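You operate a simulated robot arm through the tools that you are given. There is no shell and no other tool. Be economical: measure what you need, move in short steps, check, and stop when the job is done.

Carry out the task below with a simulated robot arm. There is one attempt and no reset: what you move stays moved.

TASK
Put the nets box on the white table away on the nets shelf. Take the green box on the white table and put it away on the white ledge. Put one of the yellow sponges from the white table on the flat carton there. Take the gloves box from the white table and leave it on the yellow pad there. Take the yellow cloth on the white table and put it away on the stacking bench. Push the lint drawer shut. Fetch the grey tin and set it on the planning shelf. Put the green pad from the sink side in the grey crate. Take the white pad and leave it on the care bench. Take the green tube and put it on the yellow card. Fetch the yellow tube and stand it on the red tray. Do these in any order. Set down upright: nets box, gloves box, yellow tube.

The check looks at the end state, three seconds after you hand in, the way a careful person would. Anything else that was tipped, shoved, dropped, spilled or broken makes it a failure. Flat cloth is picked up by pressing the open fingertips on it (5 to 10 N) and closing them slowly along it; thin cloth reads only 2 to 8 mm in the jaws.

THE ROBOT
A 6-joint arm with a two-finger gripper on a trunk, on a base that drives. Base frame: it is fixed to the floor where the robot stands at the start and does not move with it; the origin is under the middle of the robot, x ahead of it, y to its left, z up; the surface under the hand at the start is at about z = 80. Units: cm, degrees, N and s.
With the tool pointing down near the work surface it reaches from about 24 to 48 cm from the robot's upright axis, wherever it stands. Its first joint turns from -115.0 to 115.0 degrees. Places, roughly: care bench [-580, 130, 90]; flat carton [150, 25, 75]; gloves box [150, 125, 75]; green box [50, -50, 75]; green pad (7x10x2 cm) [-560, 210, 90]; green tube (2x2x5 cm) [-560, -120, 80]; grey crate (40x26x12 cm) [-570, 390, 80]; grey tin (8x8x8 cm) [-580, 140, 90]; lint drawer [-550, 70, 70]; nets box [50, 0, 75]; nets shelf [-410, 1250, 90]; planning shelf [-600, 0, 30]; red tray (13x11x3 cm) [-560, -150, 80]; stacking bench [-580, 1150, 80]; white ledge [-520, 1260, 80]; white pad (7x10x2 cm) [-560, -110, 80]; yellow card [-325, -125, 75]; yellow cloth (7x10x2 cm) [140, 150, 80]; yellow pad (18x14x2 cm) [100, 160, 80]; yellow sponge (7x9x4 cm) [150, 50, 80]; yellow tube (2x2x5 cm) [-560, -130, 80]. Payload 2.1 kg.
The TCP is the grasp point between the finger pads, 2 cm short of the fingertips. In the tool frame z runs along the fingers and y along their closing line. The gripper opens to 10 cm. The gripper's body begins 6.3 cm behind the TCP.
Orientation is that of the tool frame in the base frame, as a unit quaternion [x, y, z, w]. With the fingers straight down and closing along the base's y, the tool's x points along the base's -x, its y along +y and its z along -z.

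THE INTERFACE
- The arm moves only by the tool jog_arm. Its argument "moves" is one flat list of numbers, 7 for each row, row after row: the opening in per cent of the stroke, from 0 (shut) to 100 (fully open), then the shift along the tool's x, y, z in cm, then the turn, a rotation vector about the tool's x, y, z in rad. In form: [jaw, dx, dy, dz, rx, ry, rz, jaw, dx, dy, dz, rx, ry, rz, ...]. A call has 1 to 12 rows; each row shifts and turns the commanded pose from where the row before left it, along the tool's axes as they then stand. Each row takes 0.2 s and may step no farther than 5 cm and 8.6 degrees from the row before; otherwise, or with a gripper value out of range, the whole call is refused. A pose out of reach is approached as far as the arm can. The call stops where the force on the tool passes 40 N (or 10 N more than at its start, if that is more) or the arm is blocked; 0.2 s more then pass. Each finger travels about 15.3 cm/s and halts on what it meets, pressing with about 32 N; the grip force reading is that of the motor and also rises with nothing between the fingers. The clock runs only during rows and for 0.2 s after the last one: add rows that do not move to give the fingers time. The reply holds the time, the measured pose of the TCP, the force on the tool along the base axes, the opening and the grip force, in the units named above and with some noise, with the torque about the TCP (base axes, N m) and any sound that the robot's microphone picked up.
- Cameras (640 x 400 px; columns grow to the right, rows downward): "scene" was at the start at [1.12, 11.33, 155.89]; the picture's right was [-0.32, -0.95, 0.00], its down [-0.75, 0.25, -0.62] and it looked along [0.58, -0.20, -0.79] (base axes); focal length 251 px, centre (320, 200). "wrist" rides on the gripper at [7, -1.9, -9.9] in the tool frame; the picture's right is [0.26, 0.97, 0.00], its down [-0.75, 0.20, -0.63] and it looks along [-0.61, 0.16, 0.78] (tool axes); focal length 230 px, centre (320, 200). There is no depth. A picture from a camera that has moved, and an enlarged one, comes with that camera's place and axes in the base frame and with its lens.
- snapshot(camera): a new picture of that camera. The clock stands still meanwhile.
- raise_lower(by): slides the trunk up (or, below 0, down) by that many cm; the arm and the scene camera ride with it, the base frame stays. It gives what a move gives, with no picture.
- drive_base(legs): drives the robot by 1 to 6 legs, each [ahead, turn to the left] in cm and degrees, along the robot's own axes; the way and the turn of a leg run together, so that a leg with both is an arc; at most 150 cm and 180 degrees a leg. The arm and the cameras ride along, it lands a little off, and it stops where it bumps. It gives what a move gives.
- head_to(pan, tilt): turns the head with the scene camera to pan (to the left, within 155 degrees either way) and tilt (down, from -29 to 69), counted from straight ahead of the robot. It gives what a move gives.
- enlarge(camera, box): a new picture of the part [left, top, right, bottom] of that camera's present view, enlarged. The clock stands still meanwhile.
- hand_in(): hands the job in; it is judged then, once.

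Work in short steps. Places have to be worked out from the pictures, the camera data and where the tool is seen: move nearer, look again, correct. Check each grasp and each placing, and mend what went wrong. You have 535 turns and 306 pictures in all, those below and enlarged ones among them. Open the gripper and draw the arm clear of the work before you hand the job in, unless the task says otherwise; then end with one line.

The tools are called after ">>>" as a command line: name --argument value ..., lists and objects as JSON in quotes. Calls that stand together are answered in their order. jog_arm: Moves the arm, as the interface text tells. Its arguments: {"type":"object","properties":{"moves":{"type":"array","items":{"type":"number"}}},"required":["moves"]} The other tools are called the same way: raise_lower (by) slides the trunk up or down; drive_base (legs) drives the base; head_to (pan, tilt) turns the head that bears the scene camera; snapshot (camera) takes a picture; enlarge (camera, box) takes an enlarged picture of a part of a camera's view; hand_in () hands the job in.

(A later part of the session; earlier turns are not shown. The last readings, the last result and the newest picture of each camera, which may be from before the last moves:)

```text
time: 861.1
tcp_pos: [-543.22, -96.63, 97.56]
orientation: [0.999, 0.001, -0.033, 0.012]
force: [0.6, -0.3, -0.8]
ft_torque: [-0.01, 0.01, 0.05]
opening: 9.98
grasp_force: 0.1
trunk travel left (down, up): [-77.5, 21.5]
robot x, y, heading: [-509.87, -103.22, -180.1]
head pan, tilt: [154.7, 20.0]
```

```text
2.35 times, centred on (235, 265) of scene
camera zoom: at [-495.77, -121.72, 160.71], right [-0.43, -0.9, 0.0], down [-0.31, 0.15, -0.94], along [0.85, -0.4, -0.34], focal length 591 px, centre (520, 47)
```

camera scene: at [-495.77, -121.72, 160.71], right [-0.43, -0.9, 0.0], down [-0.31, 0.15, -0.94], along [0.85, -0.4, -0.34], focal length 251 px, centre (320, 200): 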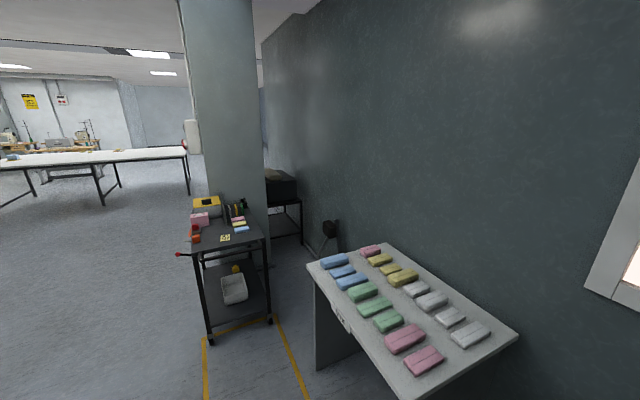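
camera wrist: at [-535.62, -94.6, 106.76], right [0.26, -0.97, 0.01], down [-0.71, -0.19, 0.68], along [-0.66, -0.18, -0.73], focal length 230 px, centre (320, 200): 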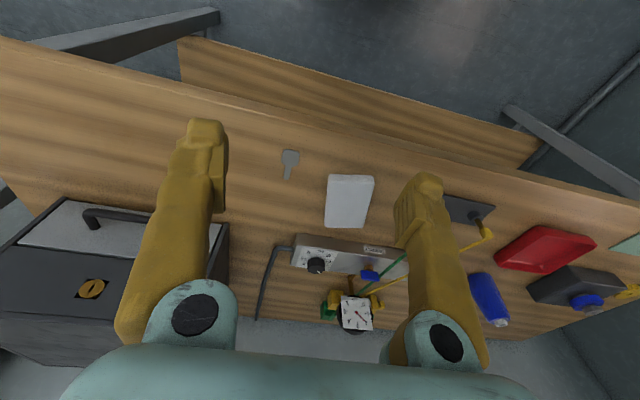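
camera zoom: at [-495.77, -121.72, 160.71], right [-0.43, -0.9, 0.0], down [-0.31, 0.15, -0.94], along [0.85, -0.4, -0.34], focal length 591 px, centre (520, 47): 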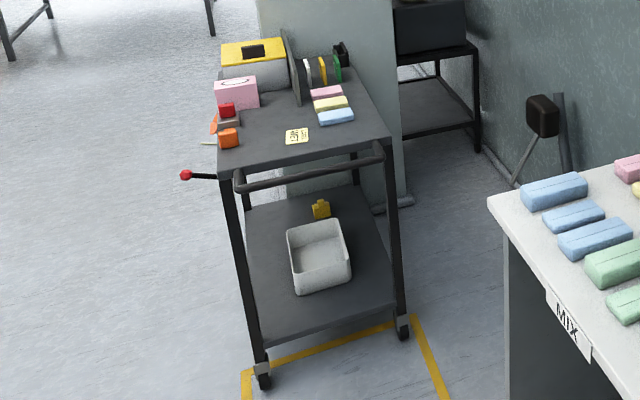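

The yellow card is a small card on the trolley top, so the tubes are the small plugs in the plate. First the white pad: centre ≈ (-557.4, -104.8), yaw +15°.

>>> jog_arm --moves '[100, -3.55, 2, 1.5, 0.024, 0.066, 0, 100, -3.55, 2, 1.5, 0, 0, 0, 100, -3.55, 2, 1.5, 0, 0, 0, 100, -3.4, 2, 1.5, 0, 0, 0, 100, 0, 0, 1, 0, 0, -0.13, 100, 0, 0, 0, 0, 0, -0.13]'

>>> snapshot --camera "wrist"

```text
time: 862.5
tcp_pos: [-557.29, -104.67, 90.62]
orientation: [0.991, 0.132, 0.002, 0.001]
force: [-0.3, -0.6, 0.4]
ft_torque: [-0.03, 0.02, -0.02]
opening: 10.02
grasp_force: 0.0
trunk travel left (down, up): [-77.5, 21.5]
robot x, y, heading: [-509.89, -103.45, -180.2]
head pan, tilt: [154.7, 20.0]
```

```text
178 pictures are left
camera wrist: at [-551.06, -101.12, 100.46], right [0.5, -0.86, 0.0], down [-0.67, -0.39, 0.63], along [-0.54, -0.32, -0.78], focal length 230 px, centre (320, 200)
```

wrist: 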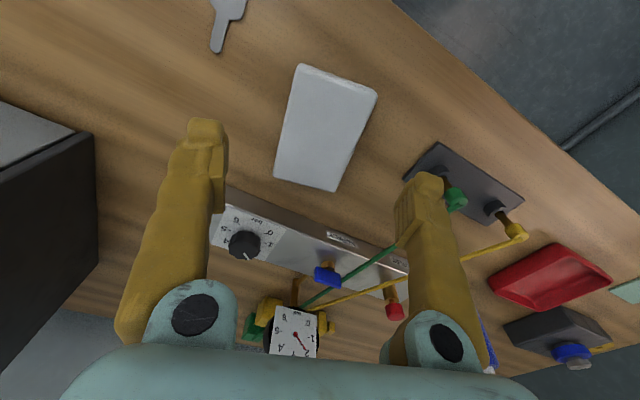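

>>> jog_arm --moves '[85, -0.4, 0, 3.5, 0, 0, 0, 85, 0, 0, 3, 0, 0, 0, 85, 0, 0, 0.8, 0, 0, 0, 85, 0, 0, 0.4, 0, 0, 0]'

>>> snapshot --camera "wrist"

```text
time: 863.5
tcp_pos: [-557.64, -104.77, 83.33]
orientation: [0.991, 0.131, 0.0, -0.001]
force: [0.3, -0.5, -0.7]
ft_torque: [0.0, 0.03, 0.0]
opening: 8.53
grasp_force: 0.1
trunk travel left (down, up): [-77.5, 21.5]
robot x, y, heading: [-509.81, -103.63, -180.2]
head pan, tilt: [154.7, 20.0]
```

```text
177 pictures are left
camera wrist: at [-551.43, -101.31, 93.03], right [0.5, -0.87, 0.0], down [-0.67, -0.39, 0.63], along [-0.55, -0.32, -0.78], focal length 230 px, centre (320, 200)
```

wrist: 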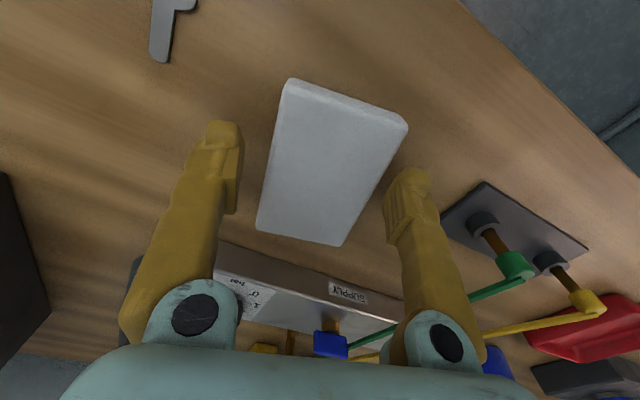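

>>> jog_arm --moves '[85, 0, 0, 0.6, 0, 0, 0, 65, 0, 0, 0, 0, 0, 0, 50, 0, 0, 0, 0, 0, 0, 30, 0, 0, 0, 0, 0, 0, 20, 0, 0, 0, 0, 0, 0, 20, 0, 0, 0, 0, 0, 0]'

>>> snapshot --camera "wrist"

```text
time: 864.9
tcp_pos: [-557.45, -104.89, 82.67]
orientation: [0.991, 0.131, 0.0, 0.0]
force: [-0.5, -0.7, 1.3]
ft_torque: [0.0, 0.06, -0.06]
opening: 6.42
grasp_force: 31.0
trunk travel left (down, up): [-77.5, 21.5]
robot x, y, heading: [-509.88, -103.7, 180.0]
head pan, tilt: [154.7, 20.0]
```

```text
176 pictures are left
camera wrist: at [-551.27, -101.27, 92.46], right [0.5, -0.87, 0.0], down [-0.67, -0.39, 0.63], along [-0.55, -0.32, -0.78], focal length 230 px, centre (320, 200)
```

wrist: 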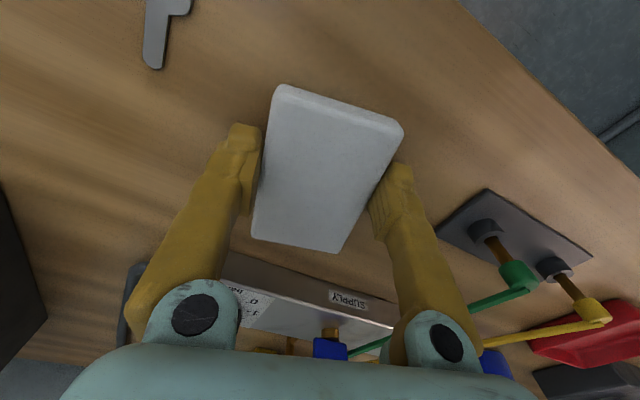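

Held. Lift straight up, retract, and drive to the care bench.

>>> jog_arm --moves '[20, 0, 0, -3, 0, 0, 0, 20, 0, 0, -4.5, 0, 0, 0, 20, 0.5, 0, -4.5, 0, 0, 0, 20, 2, 0, -4, 0, 0, 0.13, 20, 4, 0, -2, 0, 0, 0.13, 20, 4, 0, -2, 0, 0, 0]'

>>> drive_base --legs '[[-25, 0], [0, -90], [150, 0], [92, 0], [0, 90]]'

>>> head_to --pan 0 --tilt 45

>>> snapshot --camera "scene"

```text
time: 866.3
tcp_pos: [-546.97, -103.44, 102.76]
orientation: [1.0, 0.0, -0.002, 0.0]
force: [1.1, 0.1, 0.6]
ft_torque: [0.03, 0.03, -0.02]
opening: 6.41
grasp_force: 32.0
trunk travel left (down, up): [-77.5, 21.5]
robot x, y, heading: [-509.9, -103.89, -180.1]
head pan, tilt: [154.7, 20.0]
```

```text
time: 887.8
tcp_pos: [-521.61, 145.09, 102.88]
orientation: [1.0, 0.031, 0.0, -0.001]
force: [-0.5, -0.8, -0.1]
ft_torque: [-0.01, 0.0, -0.01]
opening: 6.44
grasp_force: 32.5
trunk travel left (down, up): [-77.5, 21.5]
robot x, y, heading: [-484.31, 147.25, -176.8]
head pan, tilt: [154.7, 20.0]
```

```text
time: 890.2
tcp_pos: [-521.59, 145.07, 102.77]
orientation: [1.0, 0.029, 0.0, 0.0]
force: [-0.7, 0.6, -0.5]
ft_torque: [0.0, 0.0, 0.01]
opening: 6.42
grasp_force: 31.7
trunk travel left (down, up): [-77.5, 21.5]
robot x, y, heading: [-485.11, 147.07, -176.8]
head pan, tilt: [0.0, 45.0]
```

```text
175 pictures are left
camera scene: at [-486.09, 132.77, 156.84], right [-0.06, 1.0, 0.0], down [0.71, 0.04, -0.71], along [-0.71, -0.04, -0.71], focal length 251 px, centre (320, 200)
```

scene: 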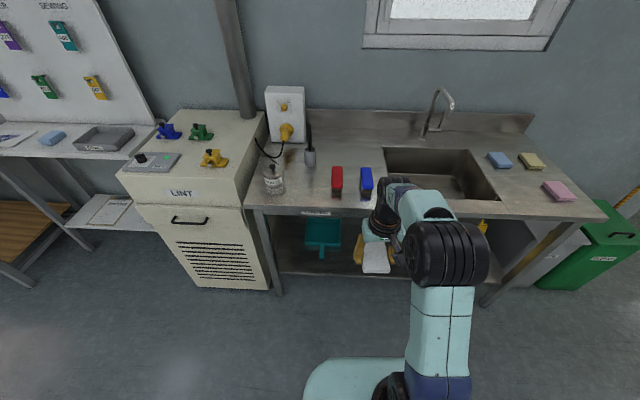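

Free spot on the care bench at ≈(-563, 123.7), between the grease tin and red brush. Shift over to face it.

>>> drive_base --legs '[[0, 87], [22, 0], [0, -90], [33, 0]]'

>>> snapshot --camera "wrist"

```text
time: 901.3
tcp_pos: [-554.05, 123.71, 102.75]
orientation: [1.0, 0.011, -0.001, 0.0]
force: [0.1, 0.8, -0.7]
ft_torque: [0.02, 0.03, 0.01]
opening: 6.45
grasp_force: 32.3
trunk travel left (down, up): [-77.5, 21.5]
robot x, y, heading: [-517.47, 124.49, -179.1]
head pan, tilt: [0.0, 45.0]
```

```text
174 pictures are left
camera wrist: at [-547.18, 125.61, 112.58], right [0.28, -0.96, 0.0], down [-0.75, -0.22, 0.63], along [-0.61, -0.18, -0.78], focal length 230 px, centre (320, 200)
```

wrist: 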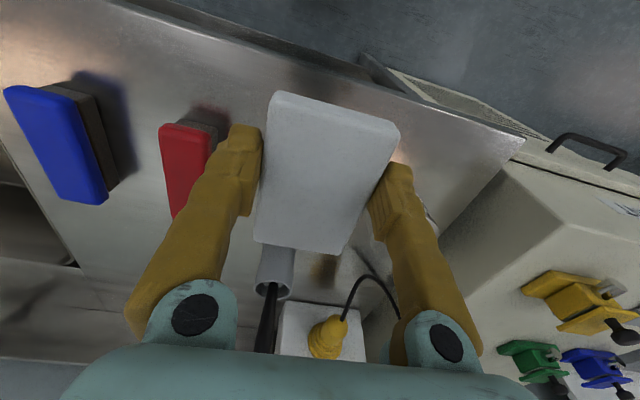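

Reach 6 cm forward and lower onto the bench.

>>> jog_arm --moves '[20, -3.2, 0, 2, 0, 0, 0, 20, -3.2, 0, 3, 0, 0, 0, 20, 0, 0, 4, 0, 0, 0]'

>>> snapshot --camera "wrist"

```text
time: 902.1
tcp_pos: [-560.25, 123.76, 93.89]
orientation: [1.0, 0.01, 0.0, 0.0]
force: [0.5, -0.4, -0.5]
ft_torque: [-0.03, -0.04, 0.02]
opening: 6.42
grasp_force: 32.1
trunk travel left (down, up): [-77.5, 21.5]
robot x, y, heading: [-517.28, 124.2, -179.0]
head pan, tilt: [0.0, 45.0]
```

```text
173 pictures are left
camera wrist: at [-553.38, 125.69, 103.74], right [0.28, -0.96, 0.0], down [-0.75, -0.22, 0.63], along [-0.6, -0.18, -0.78], focal length 230 px, centre (320, 200)
```

wrist: 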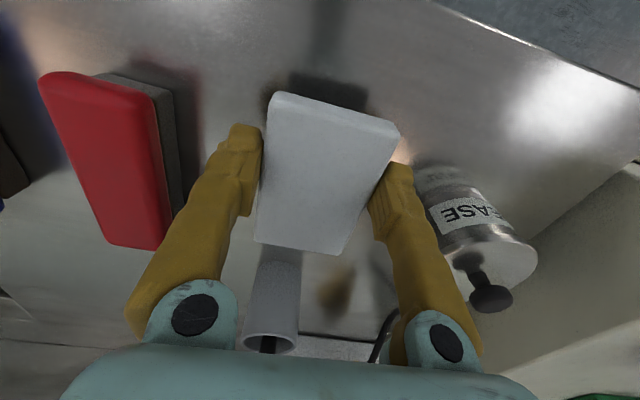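

>>> jog_arm --moves '[20, 0, -0.7, 2, 0, 0, 0, 20, 0, 0, 0.8, 0, 0, 0, 20, 0, 0, 0.4, 0, 0, 0, 20, 0, 0, 0.4, 0, 0, 0, 20, 0, 0, 0.3, 0, 0, 0, 20, 0, 0, 0.3, 0, 0, 0, 20, 0, 0, 0, 0, 0, 0]'

```text
time: 903.4
tcp_pos: [-560.47, 124.27, 90.56]
orientation: [1.0, 0.011, -0.008, 0.0]
force: [4.7, 1.0, 21.7]
ft_torque: [-0.04, -0.43, 0.01]
opening: 6.43
grasp_force: 32.3
trunk travel left (down, up): [-77.5, 21.5]
robot x, y, heading: [-517.33, 124.17, -179.2]
head pan, tilt: [0.0, 45.0]
stopped in row 6: the force on the tool passed its limit at 42 N (the readings are from after the stop); the commanded pose is now the measured one
```

Contact. Release to 80 % and rise.

>>> jog_arm --moves '[20, 0, 0, -0.1, 0, 0, 0, 78, 0, 0, 0, 0, 0, 0, 78, 0, 0, 0, 0, 0, 0, 78, 0, 0, -4, 0, 0, 0, 78, 0, 0, -4.5, 0, 0, 0, 78, 3, 0, -3.5, 0, 0, 0, 78, 4, 0, -2, 0, 0, 0]'

>>> snapshot --camera "wrist"

```text
time: 905.0
tcp_pos: [-553.75, 124.33, 104.14]
orientation: [1.0, 0.01, -0.006, 0.0]
force: [-0.5, 0.0, 0.3]
ft_torque: [-0.03, 0.06, -0.03]
opening: 7.79
grasp_force: 0.0
trunk travel left (down, up): [-77.5, 21.5]
robot x, y, heading: [-517.26, 124.53, -179.1]
head pan, tilt: [0.0, 45.0]
```

```text
172 pictures are left
camera wrist: at [-546.73, 126.25, 113.88], right [0.28, -0.96, 0.0], down [-0.74, -0.22, 0.64], along [-0.61, -0.18, -0.77], focal length 230 px, centre (320, 200)
```

wrist: 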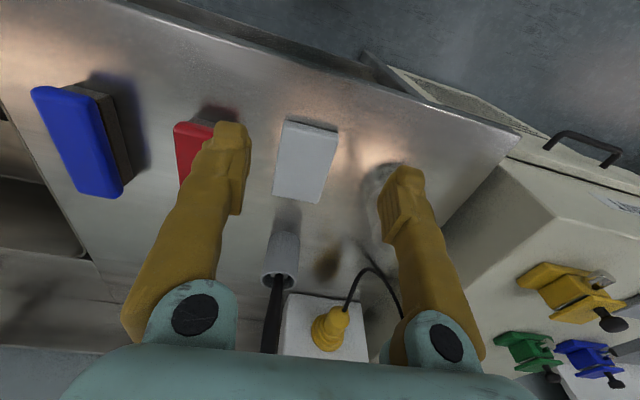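

White pad is on the care bench. Return to the repairs table for the tubes.

>>> drive_base --legs '[[-38, 0], [0, 89], [150, 0], [98, 0], [0, -89], [28, 0]]'

>>> snapshot --camera "wrist"

>>> snapshot --camera "scene"

```text
time: 928.3
tcp_pos: [-545.38, -122.42, 104.09]
orientation: [1.0, -0.001, -0.006, 0.0]
force: [-0.2, -0.6, 0.4]
ft_torque: [0.0, 0.01, 0.0]
opening: 7.82
grasp_force: 0.0
trunk travel left (down, up): [-77.5, 21.5]
robot x, y, heading: [-508.98, -123.21, 179.7]
head pan, tilt: [0.0, 45.0]
```

```text
171 pictures are left
camera wrist: at [-538.28, -120.6, 113.83], right [0.26, -0.97, 0.0], down [-0.74, -0.2, 0.64], along [-0.62, -0.16, -0.77], focal length 230 px, centre (320, 200)
```

wrist: 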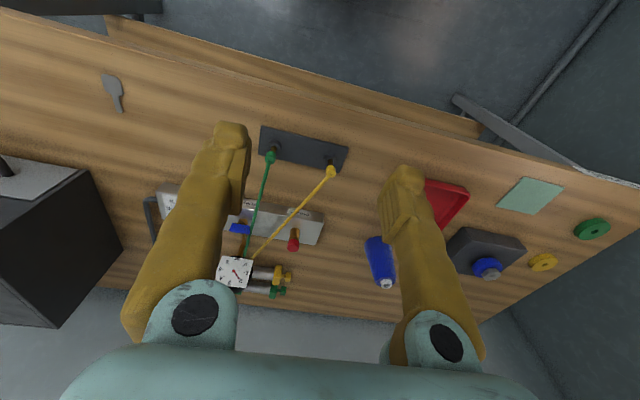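

```text
170 pictures are left
camera scene: at [-510.76, -137.41, 156.84], right [0.01, 1.0, 0.0], down [0.71, 0.0, -0.71], along [-0.71, 0.0, -0.71], focal length 251 px, centre (320, 200)
```

scene: 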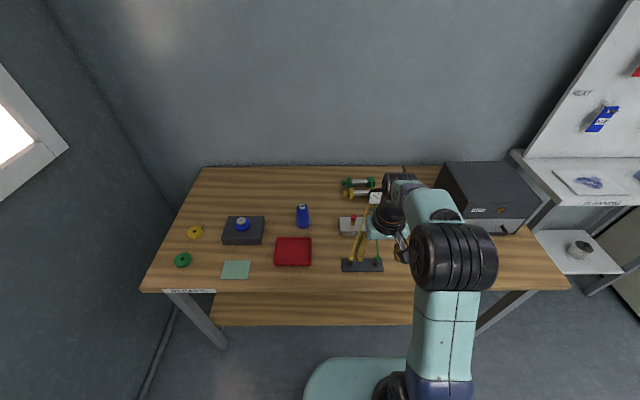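

>>> enlarge --camera "wrist" --box '[200, 110, 360, 310]'

```text
2.00 times, centred on (280, 210) of wrist
camera zoom: at [-538.28, -120.6, 113.83], right [0.26, -0.97, 0.0], down [-0.74, -0.2, 0.64], along [-0.62, -0.16, -0.77], focal length 460 px, centre (400, 180)
```

zoom: 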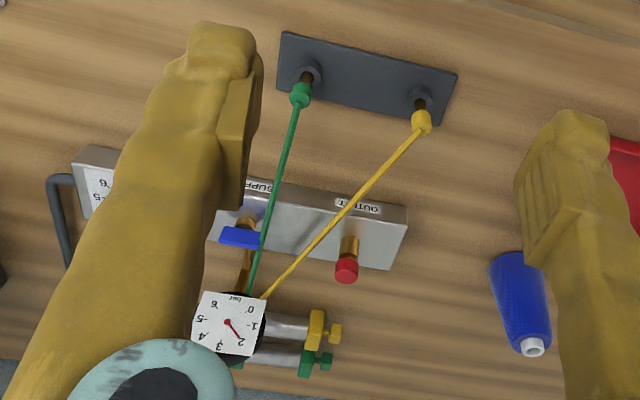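

Yellow plug: cap at about (-556, -127.4, z 84). Move nearer, align across its hose, and look from close up.

>>> drive_base --legs '[[5, 0]]'

>>> jog_arm --moves '[45, -1.5, 2.5, 3, 0, 0, 0.1, 45, -1.5, 2.0, 3, 0, 0, 0.1, 45, -1, 0, 3, 0, 0, 0.1]'

>>> snapshot --camera "wrist"

```text
time: 929.2
tcp_pos: [-549.56, -122.39, 104.45]
orientation: [1.0, -0.001, -0.01, 0.0]
force: [0.3, -0.3, 0.5]
ft_torque: [-0.02, 0.05, 0.02]
opening: 7.78
grasp_force: 0.0
trunk travel left (down, up): [-77.5, 21.5]
robot x, y, heading: [-513.55, -122.89, 179.5]
head pan, tilt: [0.0, 45.0]
```

```text
time: 930.0
tcp_pos: [-554.41, -126.56, 95.05]
orientation: [0.989, -0.151, -0.004, 0.001]
force: [0.2, -0.5, 0.3]
ft_torque: [0.02, 0.0, -0.01]
opening: 4.52
grasp_force: 0.1
trunk travel left (down, up): [-77.5, 21.5]
robot x, y, heading: [-513.45, -123.67, 179.3]
head pan, tilt: [0.0, 45.0]
```

```text
168 pictures are left
camera wrist: at [-547.07, -126.89, 104.77], right [-0.04, -1.0, 0.0], down [-0.77, 0.03, 0.64], along [-0.64, 0.03, -0.77], focal length 230 px, centre (320, 200)
```

wrist: 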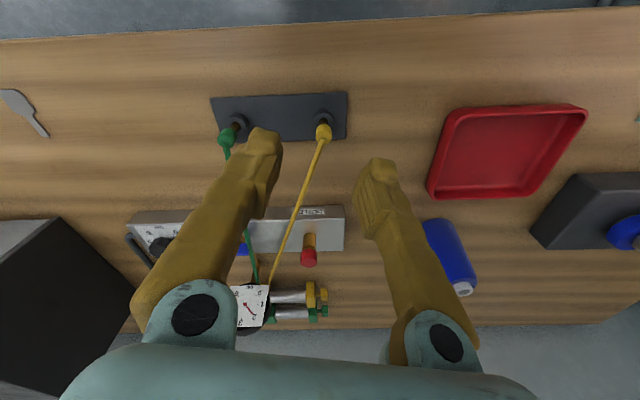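

>>> jog_arm --moves '[45, -1.56, 0.7, 3, 0, 0, 0, 45, 0, 0, 3, 0, 0, 0]'

>>> snapshot --camera "wrist"

```text
time: 930.6
tcp_pos: [-556.03, -126.76, 89.3]
orientation: [0.989, -0.151, -0.006, 0.0]
force: [0.0, 1.0, 0.0]
ft_torque: [-0.01, 0.0, 0.0]
opening: 4.51
grasp_force: 0.1
trunk travel left (down, up): [-77.5, 21.5]
robot x, y, heading: [-513.31, -123.28, 180.1]
head pan, tilt: [0.0, 45.0]
```

```text
167 pictures are left
camera wrist: at [-548.68, -127.07, 98.97], right [-0.04, -1.0, 0.0], down [-0.77, 0.03, 0.64], along [-0.64, 0.03, -0.77], focal length 230 px, centre (320, 200)
```

wrist: 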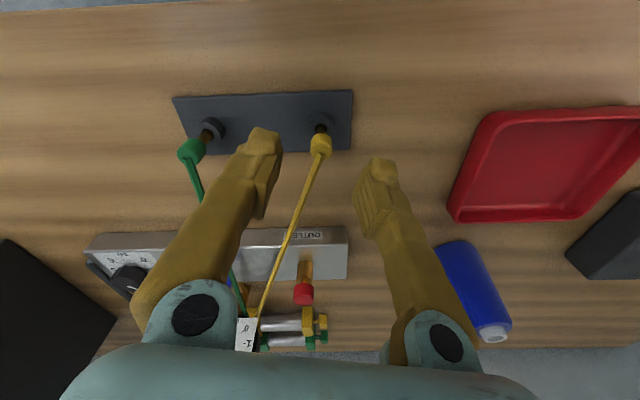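

>>> jog_arm --moves '[45, 0, 0, 2.4, 0, 0, 0, 45, 0, 0, 2, 0, 0, 0, 30, 0, 0, 0, 0, 0, 0, 15, 0, 0, 0, 0, 0, 0, 0, 0, 0, 0, 0, 0, 0, 0, 0, 0, 0, 0, 0, 0]'

>>> snapshot --camera "wrist"

```text
time: 932.0
tcp_pos: [-556.19, -126.64, 85.06]
orientation: [0.989, -0.151, -0.006, 0.001]
force: [-0.6, 0.3, 0.0]
ft_torque: [0.02, -0.01, -0.01]
opening: 0.98
grasp_force: 32.3
trunk travel left (down, up): [-77.5, 21.5]
robot x, y, heading: [-513.52, -123.27, 179.6]
head pan, tilt: [0.0, 45.0]
```

```text
166 pictures are left
camera wrist: at [-548.85, -127.0, 94.59], right [-0.04, -1.0, 0.0], down [-0.77, 0.03, 0.64], along [-0.64, 0.03, -0.77], focal length 230 px, centre (320, 200)
```

wrist: 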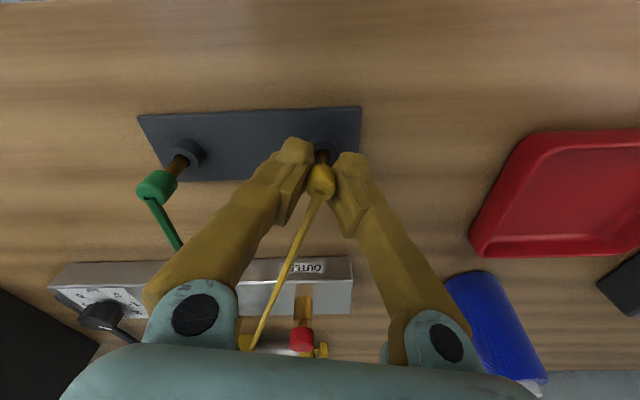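

Gripped (1.0 cm). Lift gently and watch the force and hose.

>>> jog_arm --moves '[0, 0, 0, -0.5, 0, 0, 0, 0, 0, 0, -0.5, 0, 0, 0, 0, 0, 0, -0.5, 0, 0, 0, 0, 0, 0, 0, 0, 0, 0]'

>>> snapshot --camera "wrist"

```text
time: 933.0
tcp_pos: [-556.31, -126.63, 86.39]
orientation: [0.988, -0.151, -0.006, 0.001]
force: [-0.4, 0.4, 0.3]
ft_torque: [0.01, -0.01, -0.03]
opening: 0.97
grasp_force: 31.9
trunk travel left (down, up): [-77.5, 21.5]
robot x, y, heading: [-514.0, -123.07, 179.9]
head pan, tilt: [0.0, 45.0]
```

```text
165 pictures are left
camera wrist: at [-548.95, -127.05, 96.05], right [-0.04, -1.0, 0.0], down [-0.77, 0.03, 0.64], along [-0.64, 0.03, -0.77], focal length 230 px, centre (320, 200)
```

wrist: 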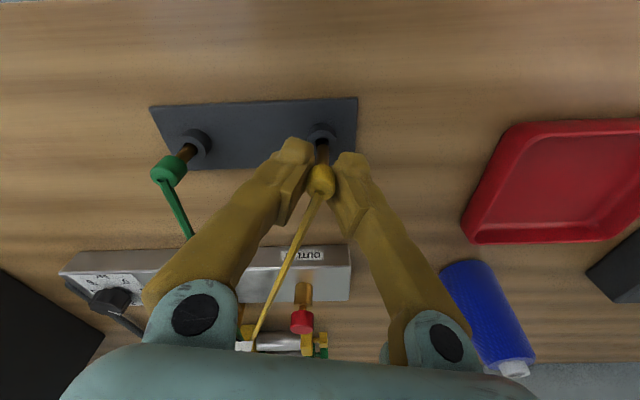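

It comes freely. Lift another 5 cm.

>>> jog_arm --moves '[0, 0, 0, -2, 0, 0, 0, 0, 0, 0, -2, 0, 0, 0, 0, 0, 0, -2, 0, 0, 0, 0, 0, 0, 0, 0, 0, 0]'

>>> snapshot --camera "wrist"

>>> enlarge --camera "scene" --box '[310, 160, 430, 290]'

```text
time: 934.0
tcp_pos: [-556.36, -126.81, 92.41]
orientation: [0.989, -0.15, -0.006, 0.002]
force: [0.1, -0.1, 0.0]
ft_torque: [0.02, 0.0, -0.03]
opening: 0.96
grasp_force: 32.3
trunk travel left (down, up): [-77.5, 21.5]
robot x, y, heading: [-513.67, -123.2, 179.5]
head pan, tilt: [0.0, 45.0]
```

```text
164 pictures are left
camera wrist: at [-549.02, -127.15, 102.03], right [-0.04, -1.0, 0.0], down [-0.77, 0.03, 0.64], along [-0.64, 0.03, -0.77], focal length 230 px, centre (320, 200)
```

wrist: 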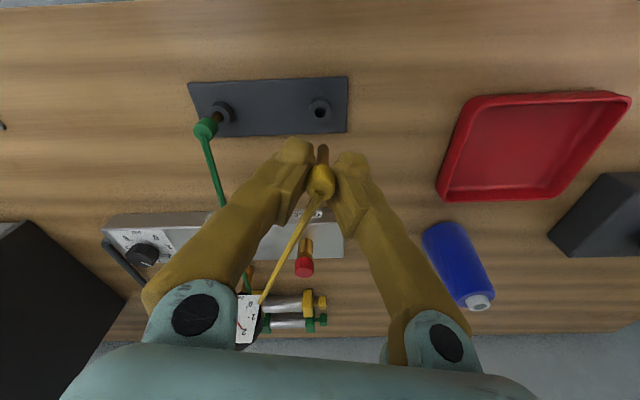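

```text
3.08 times, centred on (370, 225) of scene
camera zoom: at [-515.78, -137.38, 156.84], right [0.01, 1.0, 0.0], down [0.71, 0.0, -0.71], along [-0.71, 0.0, -0.71], focal length 773 px, centre (166, 123)
```

zoom: 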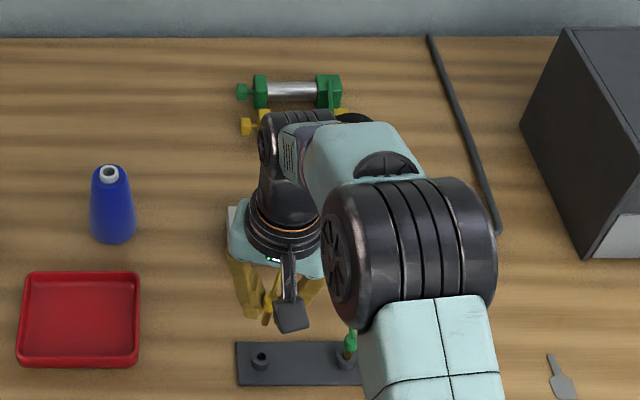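

The plug lifts out and its hose trails harmlessly. Tray centre ≈ (-560.8, -146.8). Move 3 cm nearer and carry it to the tray.

>>> drive_base --legs '[[3.5, 0]]'

>>> jog_arm --moves '[0, 1, 3.7, 0, 0, 0, 0, 0, 1, 3.7, 0, 0, 0, 0, 0, 1, 3.7, 0, 0, 0, 0, 0, 1, 3.7, 0, 0, 0, 0]'

>>> snapshot --camera "wrist"

```text
time: 934.9
tcp_pos: [-559.14, -126.77, 92.7]
orientation: [0.989, -0.149, -0.009, 0.002]
force: [-0.6, -0.7, 1.1]
ft_torque: [-0.03, 0.03, 0.0]
opening: 0.96
grasp_force: 31.4
trunk travel left (down, up): [-77.5, 21.5]
robot x, y, heading: [-516.64, -123.16, 180.0]
head pan, tilt: [0.0, 45.0]
```

```text
time: 935.9
tcp_pos: [-560.25, -142.72, 92.28]
orientation: [0.989, -0.15, -0.005, -0.001]
force: [-0.3, 0.0, -0.1]
ft_torque: [0.02, -0.03, -0.02]
opening: 0.96
grasp_force: 32.1
trunk travel left (down, up): [-77.5, 21.5]
robot x, y, heading: [-517.13, -123.0, 179.8]
head pan, tilt: [0.0, 45.0]
```

```text
162 pictures are left
camera wrist: at [-552.98, -143.05, 102.0], right [-0.04, -1.0, 0.0], down [-0.77, 0.03, 0.64], along [-0.64, 0.03, -0.77], focal length 230 px, centre (320, 200)
```

wrist: 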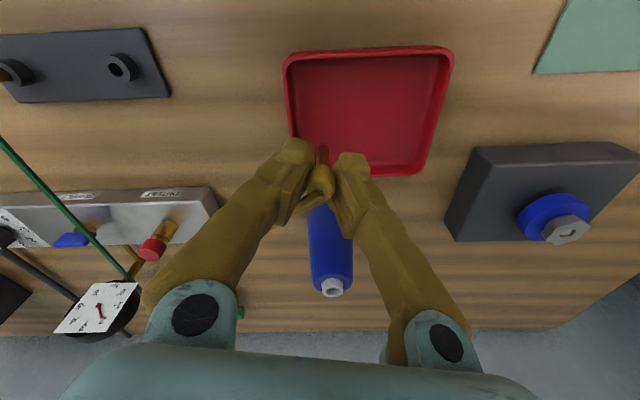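

>>> jog_arm --moves '[0, 1.8, 1.9, 0, 0, 0, 0, 0, 0, 0, 3, 0, 0, 0, 0, 0, 0, 1.5, 0, 0, 0, 0, 0, 0, 0.5, 0, 0, 0, 0, 0, 0, 0, 0, 0, 0]'

>>> snapshot --camera "wrist"

```text
time: 937.1
tcp_pos: [-559.21, -144.79, 87.2]
orientation: [0.989, -0.15, -0.006, 0.001]
force: [0.1, 0.5, 0.2]
ft_torque: [-0.02, -0.01, 0.03]
opening: 0.98
grasp_force: 31.9
trunk travel left (down, up): [-77.5, 21.5]
robot x, y, heading: [-516.79, -123.05, 179.5]
head pan, tilt: [0.0, 45.0]
```

```text
161 pictures are left
camera wrist: at [-551.97, -144.98, 96.89], right [-0.04, -1.0, 0.0], down [-0.77, 0.03, 0.64], along [-0.64, 0.02, -0.77], focal length 230 px, centre (320, 200)
```

wrist: 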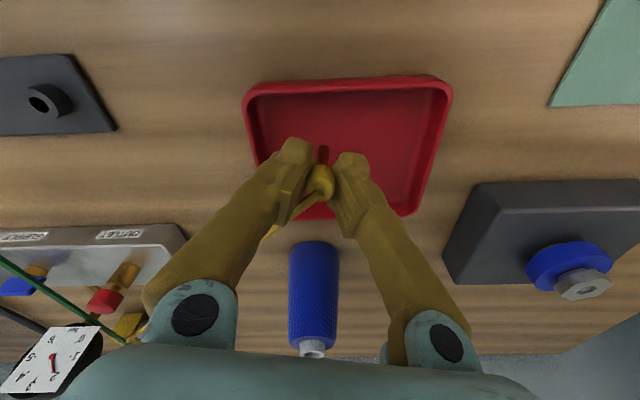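

>>> jog_arm --moves '[0, 0, 0, 0.4, 0, 0, 0, 0, 0, 0, 0.3, 0, 0, 0, 0, 0, 0, 0.3, 0, 0, 0, 0, 0, 0, 0.3, 0, 0, 0, 0, 0, 0, 0.3, 0, 0, 0, 0, 0, 0, 0, 0, 0, 0]'

```text
time: 938.5
tcp_pos: [-559.08, -144.6, 85.67]
orientation: [0.989, -0.15, -0.006, 0.001]
force: [-0.3, 0.2, -0.3]
ft_torque: [-0.01, 0.0, 0.0]
opening: 0.95
grasp_force: 32.5
trunk travel left (down, up): [-77.5, 21.5]
robot x, y, heading: [-516.98, -122.92, 179.5]
head pan, tilt: [0.0, 45.0]
```

>>> jog_arm --moves '[0, 0, 0, 0.25, 0, 0, 0, 0, 0, 0, 0.25, 0, 0, 0, 0, 0, 0, 0.25, 0, 0, 0, 0, 0, 0, 0.25, 0, 0, 0, 0, 0, 0, 0.25, 0, 0, 0, 0, 0, 0, 0, 0, 0, 0]'

```text
time: 939.9
tcp_pos: [-559.06, -144.36, 84.58]
orientation: [0.989, -0.15, -0.007, 0.001]
force: [-1.0, -0.6, 9.0]
ft_torque: [-0.02, 0.02, -0.01]
opening: 0.97
grasp_force: 32.2
trunk travel left (down, up): [-77.5, 21.5]
robot x, y, heading: [-516.62, -123.01, 179.6]
head pan, tilt: [0.0, 45.0]
```

Contact at 9 N. Open slowly and look.

>>> jog_arm --moves '[0, 0, 0, -0.05, 0, 0, 0, 12, 0, 0, 0, 0, 0, 0, 20, 0, 0, 0, 0, 0, 0, 30, 0, 0, 0, 0, 0, 0, 30, 0, 0, 0, 0, 0, 0]'

>>> snapshot --camera "wrist"

```text
time: 941.1
tcp_pos: [-559.3, -144.43, 84.67]
orientation: [0.989, -0.149, -0.006, 0.001]
force: [0.1, -0.4, -0.8]
ft_torque: [0.0, 0.0, -0.03]
opening: 3.0
grasp_force: 0.0
trunk travel left (down, up): [-77.5, 21.5]
robot x, y, heading: [-516.87, -123.15, 180.1]
head pan, tilt: [0.0, 45.0]
```

```text
160 pictures are left
camera wrist: at [-551.81, -144.72, 94.33], right [-0.04, -1.0, 0.0], down [-0.77, 0.03, 0.64], along [-0.64, 0.03, -0.77], focal length 230 px, centre (320, 200)
```

wrist: 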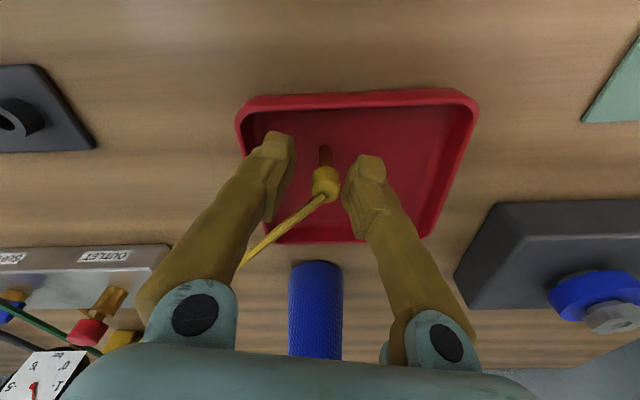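

Standing upright. Raise straight up carefully.

>>> jog_arm --moves '[30, 0, 0, -1, 0, 0, 0, 30, 0, 0, -2, 0, 0, 0, 30, 0, 0, -3, 0, 0, 0, 30, 0, 0, -4, 0, 0, 0, 30, 0, 0, -4, 0, 0, 0]'

>>> snapshot --camera "wrist"

```text
time: 942.3
tcp_pos: [-559.03, -144.6, 98.86]
orientation: [0.989, -0.15, -0.006, 0.001]
force: [0.4, 0.5, 0.2]
ft_torque: [-0.01, 0.0, -0.01]
opening: 2.99
grasp_force: 0.1
trunk travel left (down, up): [-77.5, 21.5]
robot x, y, heading: [-516.92, -122.9, 179.7]
head pan, tilt: [0.0, 45.0]
```

```text
159 pictures are left
camera wrist: at [-551.77, -144.96, 108.51], right [-0.04, -1.0, 0.0], down [-0.77, 0.03, 0.64], along [-0.64, 0.03, -0.77], focal length 230 px, centre (320, 200)
```

wrist: 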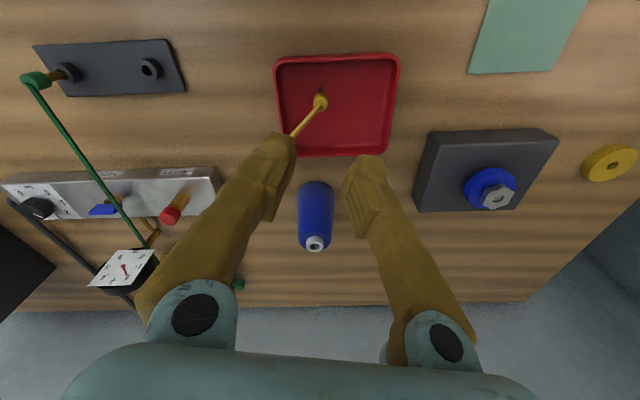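

Yellow tube stands on the tray. Now move over the green plug at ≈(-556, -118.3).

>>> jog_arm --moves '[45, -0.83, -4.33, 0, 0, 0, 0, 45, -0.83, -4.33, 0, 0, 0, 0, 45, -0.83, -4.33, 0, 0, 0, 0, 45, -0.83, -4.33, 0, 0, 0, 0, 45, -0.83, -4.33, 0, 0, 0, 0, 45, -0.83, -4.33, 0, 0, 0, 0, 45, 0, 0, 2, 0, 0, -0.149, 45, 0, 0, 2, 0, 0, -0.149]'

>>> snapshot --camera "wrist"

```text
time: 944.1
tcp_pos: [-556.33, -118.35, 94.47]
orientation: [1.0, 0.0, -0.005, 0.001]
force: [-0.1, 0.5, -0.8]
ft_torque: [-0.01, 0.0, 0.05]
opening: 4.5
grasp_force: 0.0
trunk travel left (down, up): [-77.5, 21.5]
robot x, y, heading: [-517.05, -123.13, 179.2]
head pan, tilt: [0.0, 45.0]
```

```text
158 pictures are left
camera wrist: at [-549.28, -116.47, 104.21], right [0.26, -0.97, 0.0], down [-0.74, -0.2, 0.64], along [-0.62, -0.16, -0.77], focal length 230 px, centre (320, 200)
```

wrist: 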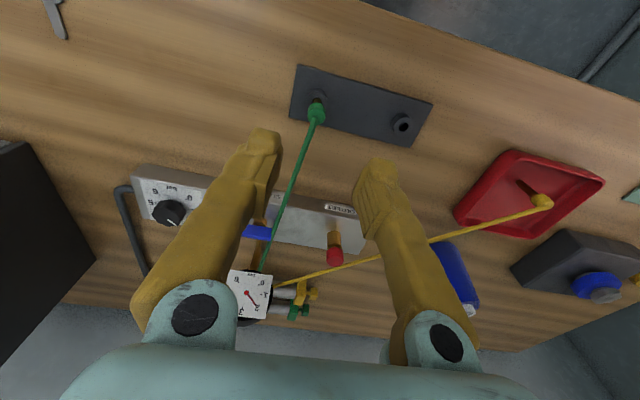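

>>> jog_arm --moves '[45, 0.3, -0.6, 4, 0, 0, 0, 45, 0, 0, 3, 0, 0, 0]'

>>> snapshot --camera "wrist"

```text
time: 944.7
tcp_pos: [-555.87, -117.39, 86.96]
orientation: [1.0, -0.001, -0.006, -0.001]
force: [0.1, 0.1, -0.9]
ft_torque: [0.01, 0.0, 0.0]
opening: 4.49
grasp_force: 0.0
trunk travel left (down, up): [-77.5, 21.5]
robot x, y, heading: [-517.13, -123.11, 179.7]
head pan, tilt: [0.0, 45.0]
```

```text
157 pictures are left
camera wrist: at [-548.79, -115.63, 96.81], right [0.26, -0.97, 0.0], down [-0.74, -0.2, 0.64], along [-0.62, -0.16, -0.77], focal length 230 px, centre (320, 200)
```

wrist: 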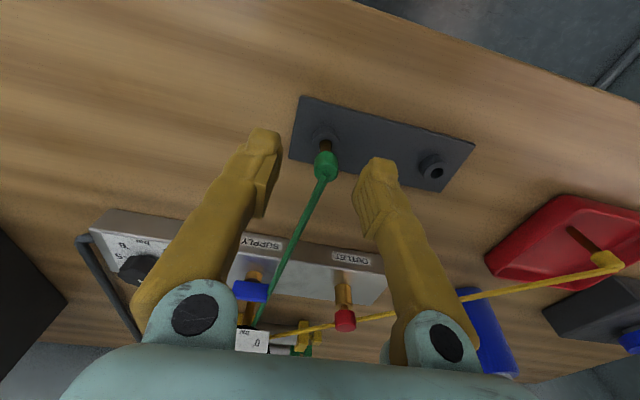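

>>> jog_arm --moves '[45, 0, 0.3, 1.9, 0, 0, 0, 30, 0, 0, 0, 0, 0, 0, 15, 0, 0, 0, 0, 0, 0, 0, 0, 0, 0, 0, 0, 0, 0, 0, 0, 0, 0, 0, 0, 0, 0, 0, -1, 0, 0, 0, 0, 0, 0, -2, 0, 0, 0]'

>>> snapshot --camera "wrist"

```text
time: 946.3
tcp_pos: [-555.8, -117.88, 88.53]
orientation: [1.0, -0.001, -0.006, 0.0]
force: [0.0, 0.2, 0.5]
ft_torque: [0.0, -0.01, 0.01]
opening: 1.03
grasp_force: 31.7
trunk travel left (down, up): [-77.5, 21.5]
robot x, y, heading: [-516.89, -123.36, 179.8]
head pan, tilt: [0.0, 45.0]
```

```text
156 pictures are left
camera wrist: at [-548.82, -116.01, 98.19], right [0.26, -0.97, 0.0], down [-0.74, -0.2, 0.64], along [-0.62, -0.16, -0.77], focal length 230 px, centre (320, 200)
```

wrist: 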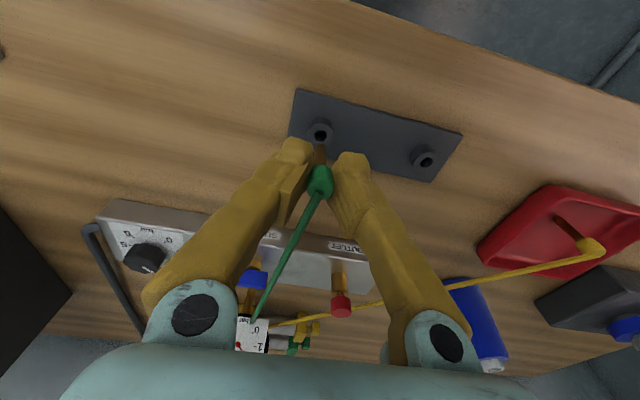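

Green plug is out. Lift, retract and check for any tether effect.

>>> jog_arm --moves '[0, 0, 0, -4, 0, 0, 0, 0, 0, 0, -4, 0, 0, 0, 0, 2, 0, -4, 0, 0, 0, 0, 4, 0, -2, 0, 0, 0]'

>>> drive_base --legs '[[-20, 0]]'

>>> snapshot --camera "scene"

>>> snapshot --camera "wrist"

```text
time: 947.3
tcp_pos: [-549.79, -117.62, 102.53]
orientation: [1.0, -0.001, -0.007, 0.0]
force: [1.5, 0.4, 0.9]
ft_torque: [0.01, 0.02, 0.01]
opening: 1.02
grasp_force: 32.4
trunk travel left (down, up): [-77.5, 21.5]
robot x, y, heading: [-516.71, -123.13, 179.7]
head pan, tilt: [0.0, 45.0]
```

```text
time: 948.9
tcp_pos: [-529.94, -117.77, 102.42]
orientation: [1.0, 0.0, -0.007, 0.0]
force: [-0.4, 0.3, -0.4]
ft_torque: [0.01, 0.01, -0.02]
opening: 1.02
grasp_force: 32.1
trunk travel left (down, up): [-77.5, 21.5]
robot x, y, heading: [-496.67, -122.94, 179.8]
head pan, tilt: [0.0, 45.0]
```

```text
155 pictures are left
camera scene: at [-499.06, -137.43, 156.84], right [0.0, 1.0, 0.0], down [0.71, 0.0, -0.71], along [-0.71, 0.0, -0.71], focal length 251 px, centre (320, 200)
```

scene: 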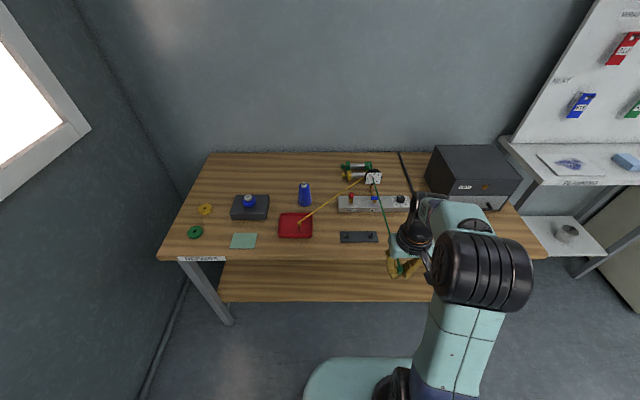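

```text
154 pictures are left
camera wrist: at [-522.89, -116.0, 112.18], right [0.26, -0.97, 0.0], down [-0.74, -0.2, 0.64], along [-0.62, -0.16, -0.77], focal length 230 px, centre (320, 200)
```

wrist: 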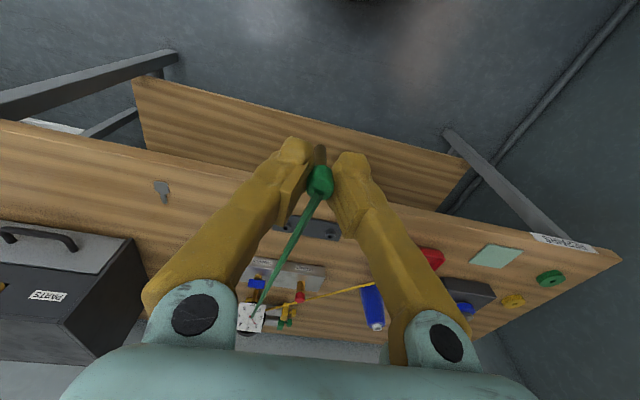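

The hose just stretches visually with no force. Carry on: turn towards the trolley.

>>> drive_base --legs '[[0, -178], [65, 0]]'

>>> head_to --pan 0 --tilt 35

>>> snapshot --camera "scene"

```text
time: 959.9
tcp_pos: [-399.02, -131.29, 102.44]
orientation: [0.015, 1.0, 0.0, 0.006]
force: [-1.1, 0.0, -0.6]
ft_torque: [0.02, 0.01, -0.01]
opening: 1.0
grasp_force: 32.0
trunk travel left (down, up): [-77.5, 21.5]
robot x, y, heading: [-432.26, -125.11, -2.0]
head pan, tilt: [0.0, 45.0]
```

```text
time: 960.6
tcp_pos: [-399.16, -131.41, 102.44]
orientation: [0.014, 1.0, 0.001, 0.007]
force: [0.6, 0.1, 0.4]
ft_torque: [0.01, 0.0, 0.0]
opening: 1.01
grasp_force: 31.8
trunk travel left (down, up): [-77.5, 21.5]
robot x, y, heading: [-432.19, -125.03, -1.9]
head pan, tilt: [0.0, 35.0]
```

```text
153 pictures are left
camera scene: at [-428.77, -111.37, 158.32], right [-0.03, -1.0, 0.0], down [-0.57, 0.02, -0.82], along [0.82, -0.03, -0.57], focal length 251 px, centre (320, 200)
```

scene: 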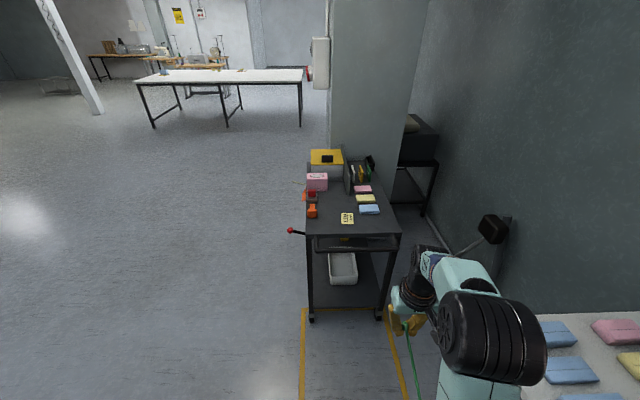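

Card at ≈(-326, -129). Drive up close.

>>> drive_base --legs '[[0, 3], [57, 0]]'

>>> snapshot --camera "wrist"

>>> snapshot --camera "scene"

```text
time: 964.2
tcp_pos: [-342.47, -128.51, 102.54]
orientation: [-0.011, 1.0, 0.0, 0.007]
force: [-0.5, -0.3, -0.5]
ft_torque: [-0.03, 0.01, -0.05]
opening: 1.02
grasp_force: 32.1
trunk travel left (down, up): [-77.5, 21.5]
robot x, y, heading: [-375.38, -123.83, 1.2]
head pan, tilt: [0.0, 35.0]
```

```text
152 pictures are left
camera wrist: at [-349.44, -130.66, 112.21], right [-0.28, 0.96, 0.0], down [0.74, 0.22, 0.64], along [0.61, 0.18, -0.77], focal length 230 px, centre (320, 200)
```

wrist: 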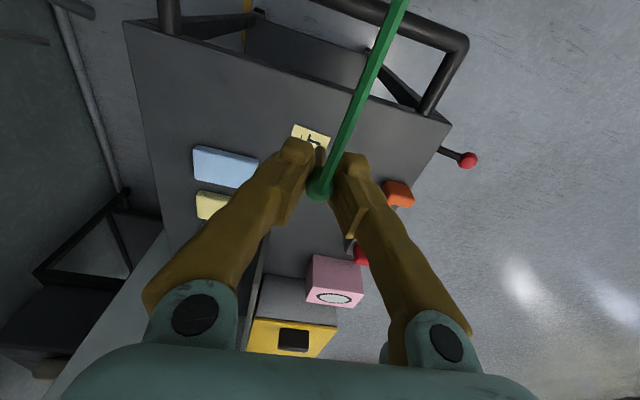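

```text
151 pictures are left
camera scene: at [-373.11, -110.15, 158.33], right [0.02, -1.0, 0.0], down [-0.57, -0.01, -0.82], along [0.82, 0.02, -0.57], focal length 251 px, centre (320, 200)
```

scene: 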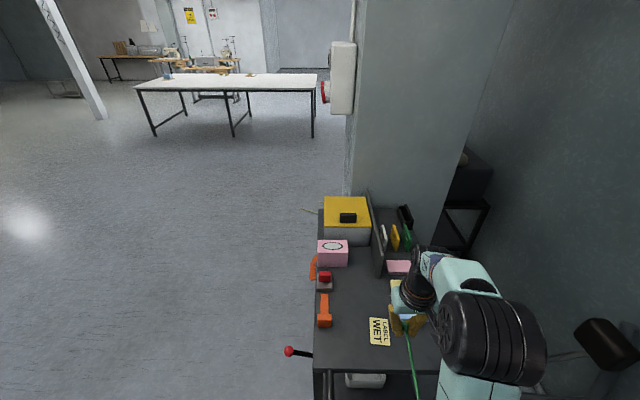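

Card centre ≈ (-330, -128.2). Reach over it and lower part way.

>>> jog_arm --moves '[0, -4, 0, 2, 0, 0, 0, 0, -4, 0, 2.5, 0, 0, 0, 0, -4, 0, 2.5, 0, 0, 0, 0, -0.5, 0.1, 4, 0, 0, 0, 0, 0, 0, 3, 0, 0, 0]'

>>> snapshot --camera "wrist"

>>> snapshot --camera "scene"

```text
time: 965.4
tcp_pos: [-329.58, -128.41, 88.46]
orientation: [-0.01, 1.0, 0.0, 0.006]
force: [0.4, 0.5, 0.0]
ft_torque: [0.02, 0.03, 0.02]
opening: 1.09
grasp_force: 31.5
trunk travel left (down, up): [-77.5, 21.5]
robot x, y, heading: [-375.71, -124.0, 1.1]
head pan, tilt: [0.0, 35.0]
```

```text
150 pictures are left
camera wrist: at [-336.62, -130.43, 98.19], right [-0.28, 0.96, 0.0], down [0.74, 0.22, 0.64], along [0.61, 0.18, -0.77], focal length 230 px, centre (320, 200)
```

wrist: 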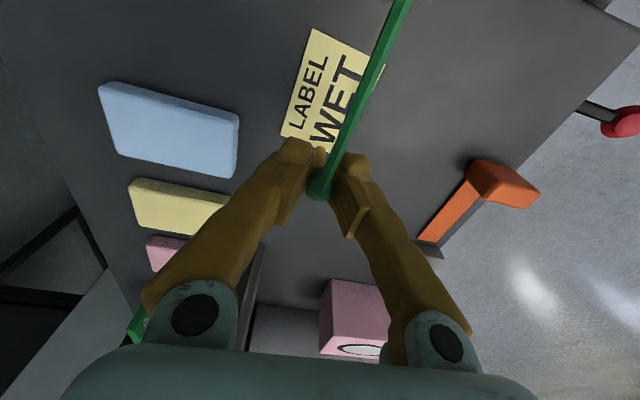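

```text
149 pictures are left
camera scene: at [-373.0, -110.16, 158.32], right [0.02, -1.0, 0.0], down [-0.57, -0.01, -0.82], along [0.82, 0.02, -0.57], focal length 251 px, centre (320, 200)
```

scene: 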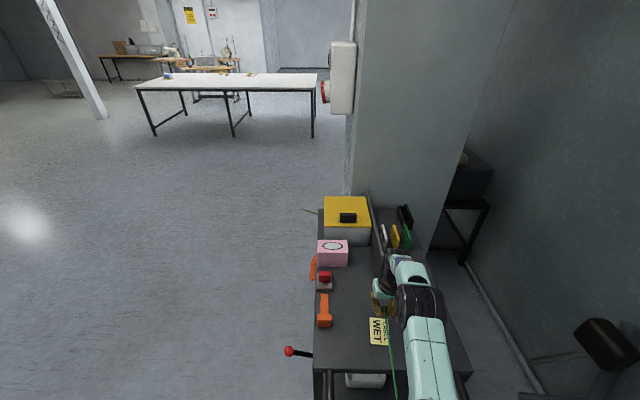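

Card centre refined to (-331.5, -127.8). Adjust and lower.

>>> jog_arm --moves '[0, 1.9, 0.6, 2, 0, 0, 0, 0, 0, 0, 3, 0, 0, 0, 0, 0, 0, 2, 0, 0, 0, 0, 0, 0, 0.8, 0, 0, 0, 0, 0, 0, 0.5, 0, 0, 0, 0, 0, 0, 0, 0, 0, 0]'

>>> snapshot --camera "wrist"

```text
time: 966.8
tcp_pos: [-331.7, -127.69, 80.56]
orientation: [-0.01, 1.0, 0.0, 0.008]
force: [2.4, -0.2, 30.1]
ft_torque: [-0.04, -0.1, -0.01]
opening: 0.62
grasp_force: 32.0
trunk travel left (down, up): [-77.5, 21.5]
robot x, y, heading: [-375.63, -123.71, 1.4]
head pan, tilt: [0.0, 35.0]
```

```text
148 pictures are left
camera wrist: at [-338.84, -129.72, 90.23], right [-0.28, 0.96, -0.01], down [0.73, 0.22, 0.64], along [0.62, 0.18, -0.77], focal length 230 px, centre (320, 200)
```

wrist: 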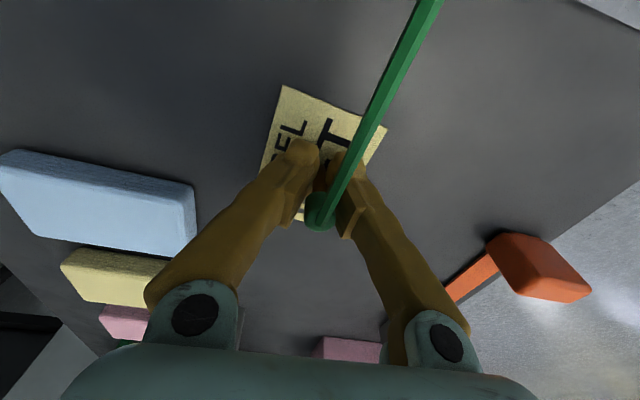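

Contact made; the plug slid up slightly in the jaws. Ease up 0.2 cm and open slowly.

>>> jog_arm --moves '[0, 0, 0, -0.2, 0, 0, 0, 0, 0, 0, 0, 0, 0, 0]'

>>> jog_arm --moves '[10, 0, 0, 0, 0, 0, 0, 16, 0, 0, 0, 0, 0, 0, 24, 0, 0, 0, 0, 0, 0, 30, 0, 0, 0, 0, 0, 0, 30, 0, 0, 0, 0, 0, 0]'

>>> snapshot --camera "wrist"

```text
time: 967.4
tcp_pos: [-331.82, -127.66, 80.59]
orientation: [-0.011, 1.0, 0.0, 0.006]
force: [-0.6, -0.2, 17.9]
ft_torque: [0.03, 0.01, -0.01]
opening: 0.58
grasp_force: 32.0
trunk travel left (down, up): [-77.5, 21.5]
robot x, y, heading: [-375.17, -123.8, 1.0]
head pan, tilt: [0.0, 35.0]
```

```text
time: 968.6
tcp_pos: [-331.57, -127.72, 80.42]
orientation: [-0.01, 1.0, 0.001, 0.006]
force: [1.0, 0.3, 0.2]
ft_torque: [0.0, 0.0, -0.05]
opening: 3.0
grasp_force: 0.0
trunk travel left (down, up): [-77.5, 21.5]
robot x, y, heading: [-375.6, -124.02, 1.1]
head pan, tilt: [0.0, 35.0]
```

```text
147 pictures are left
camera wrist: at [-338.53, -129.76, 90.19], right [-0.28, 0.96, 0.0], down [0.74, 0.22, 0.64], along [0.61, 0.18, -0.77], focal length 230 px, centre (320, 200)
```

wrist: 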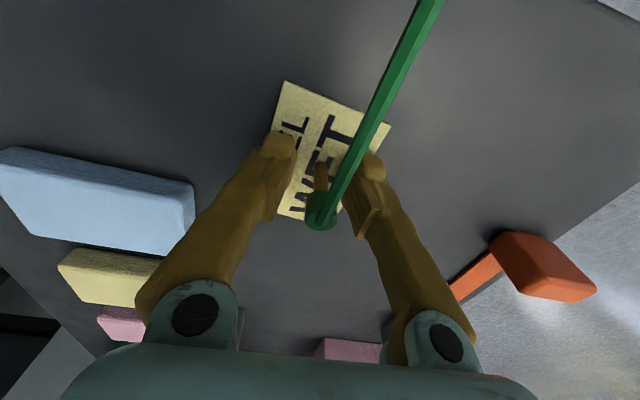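

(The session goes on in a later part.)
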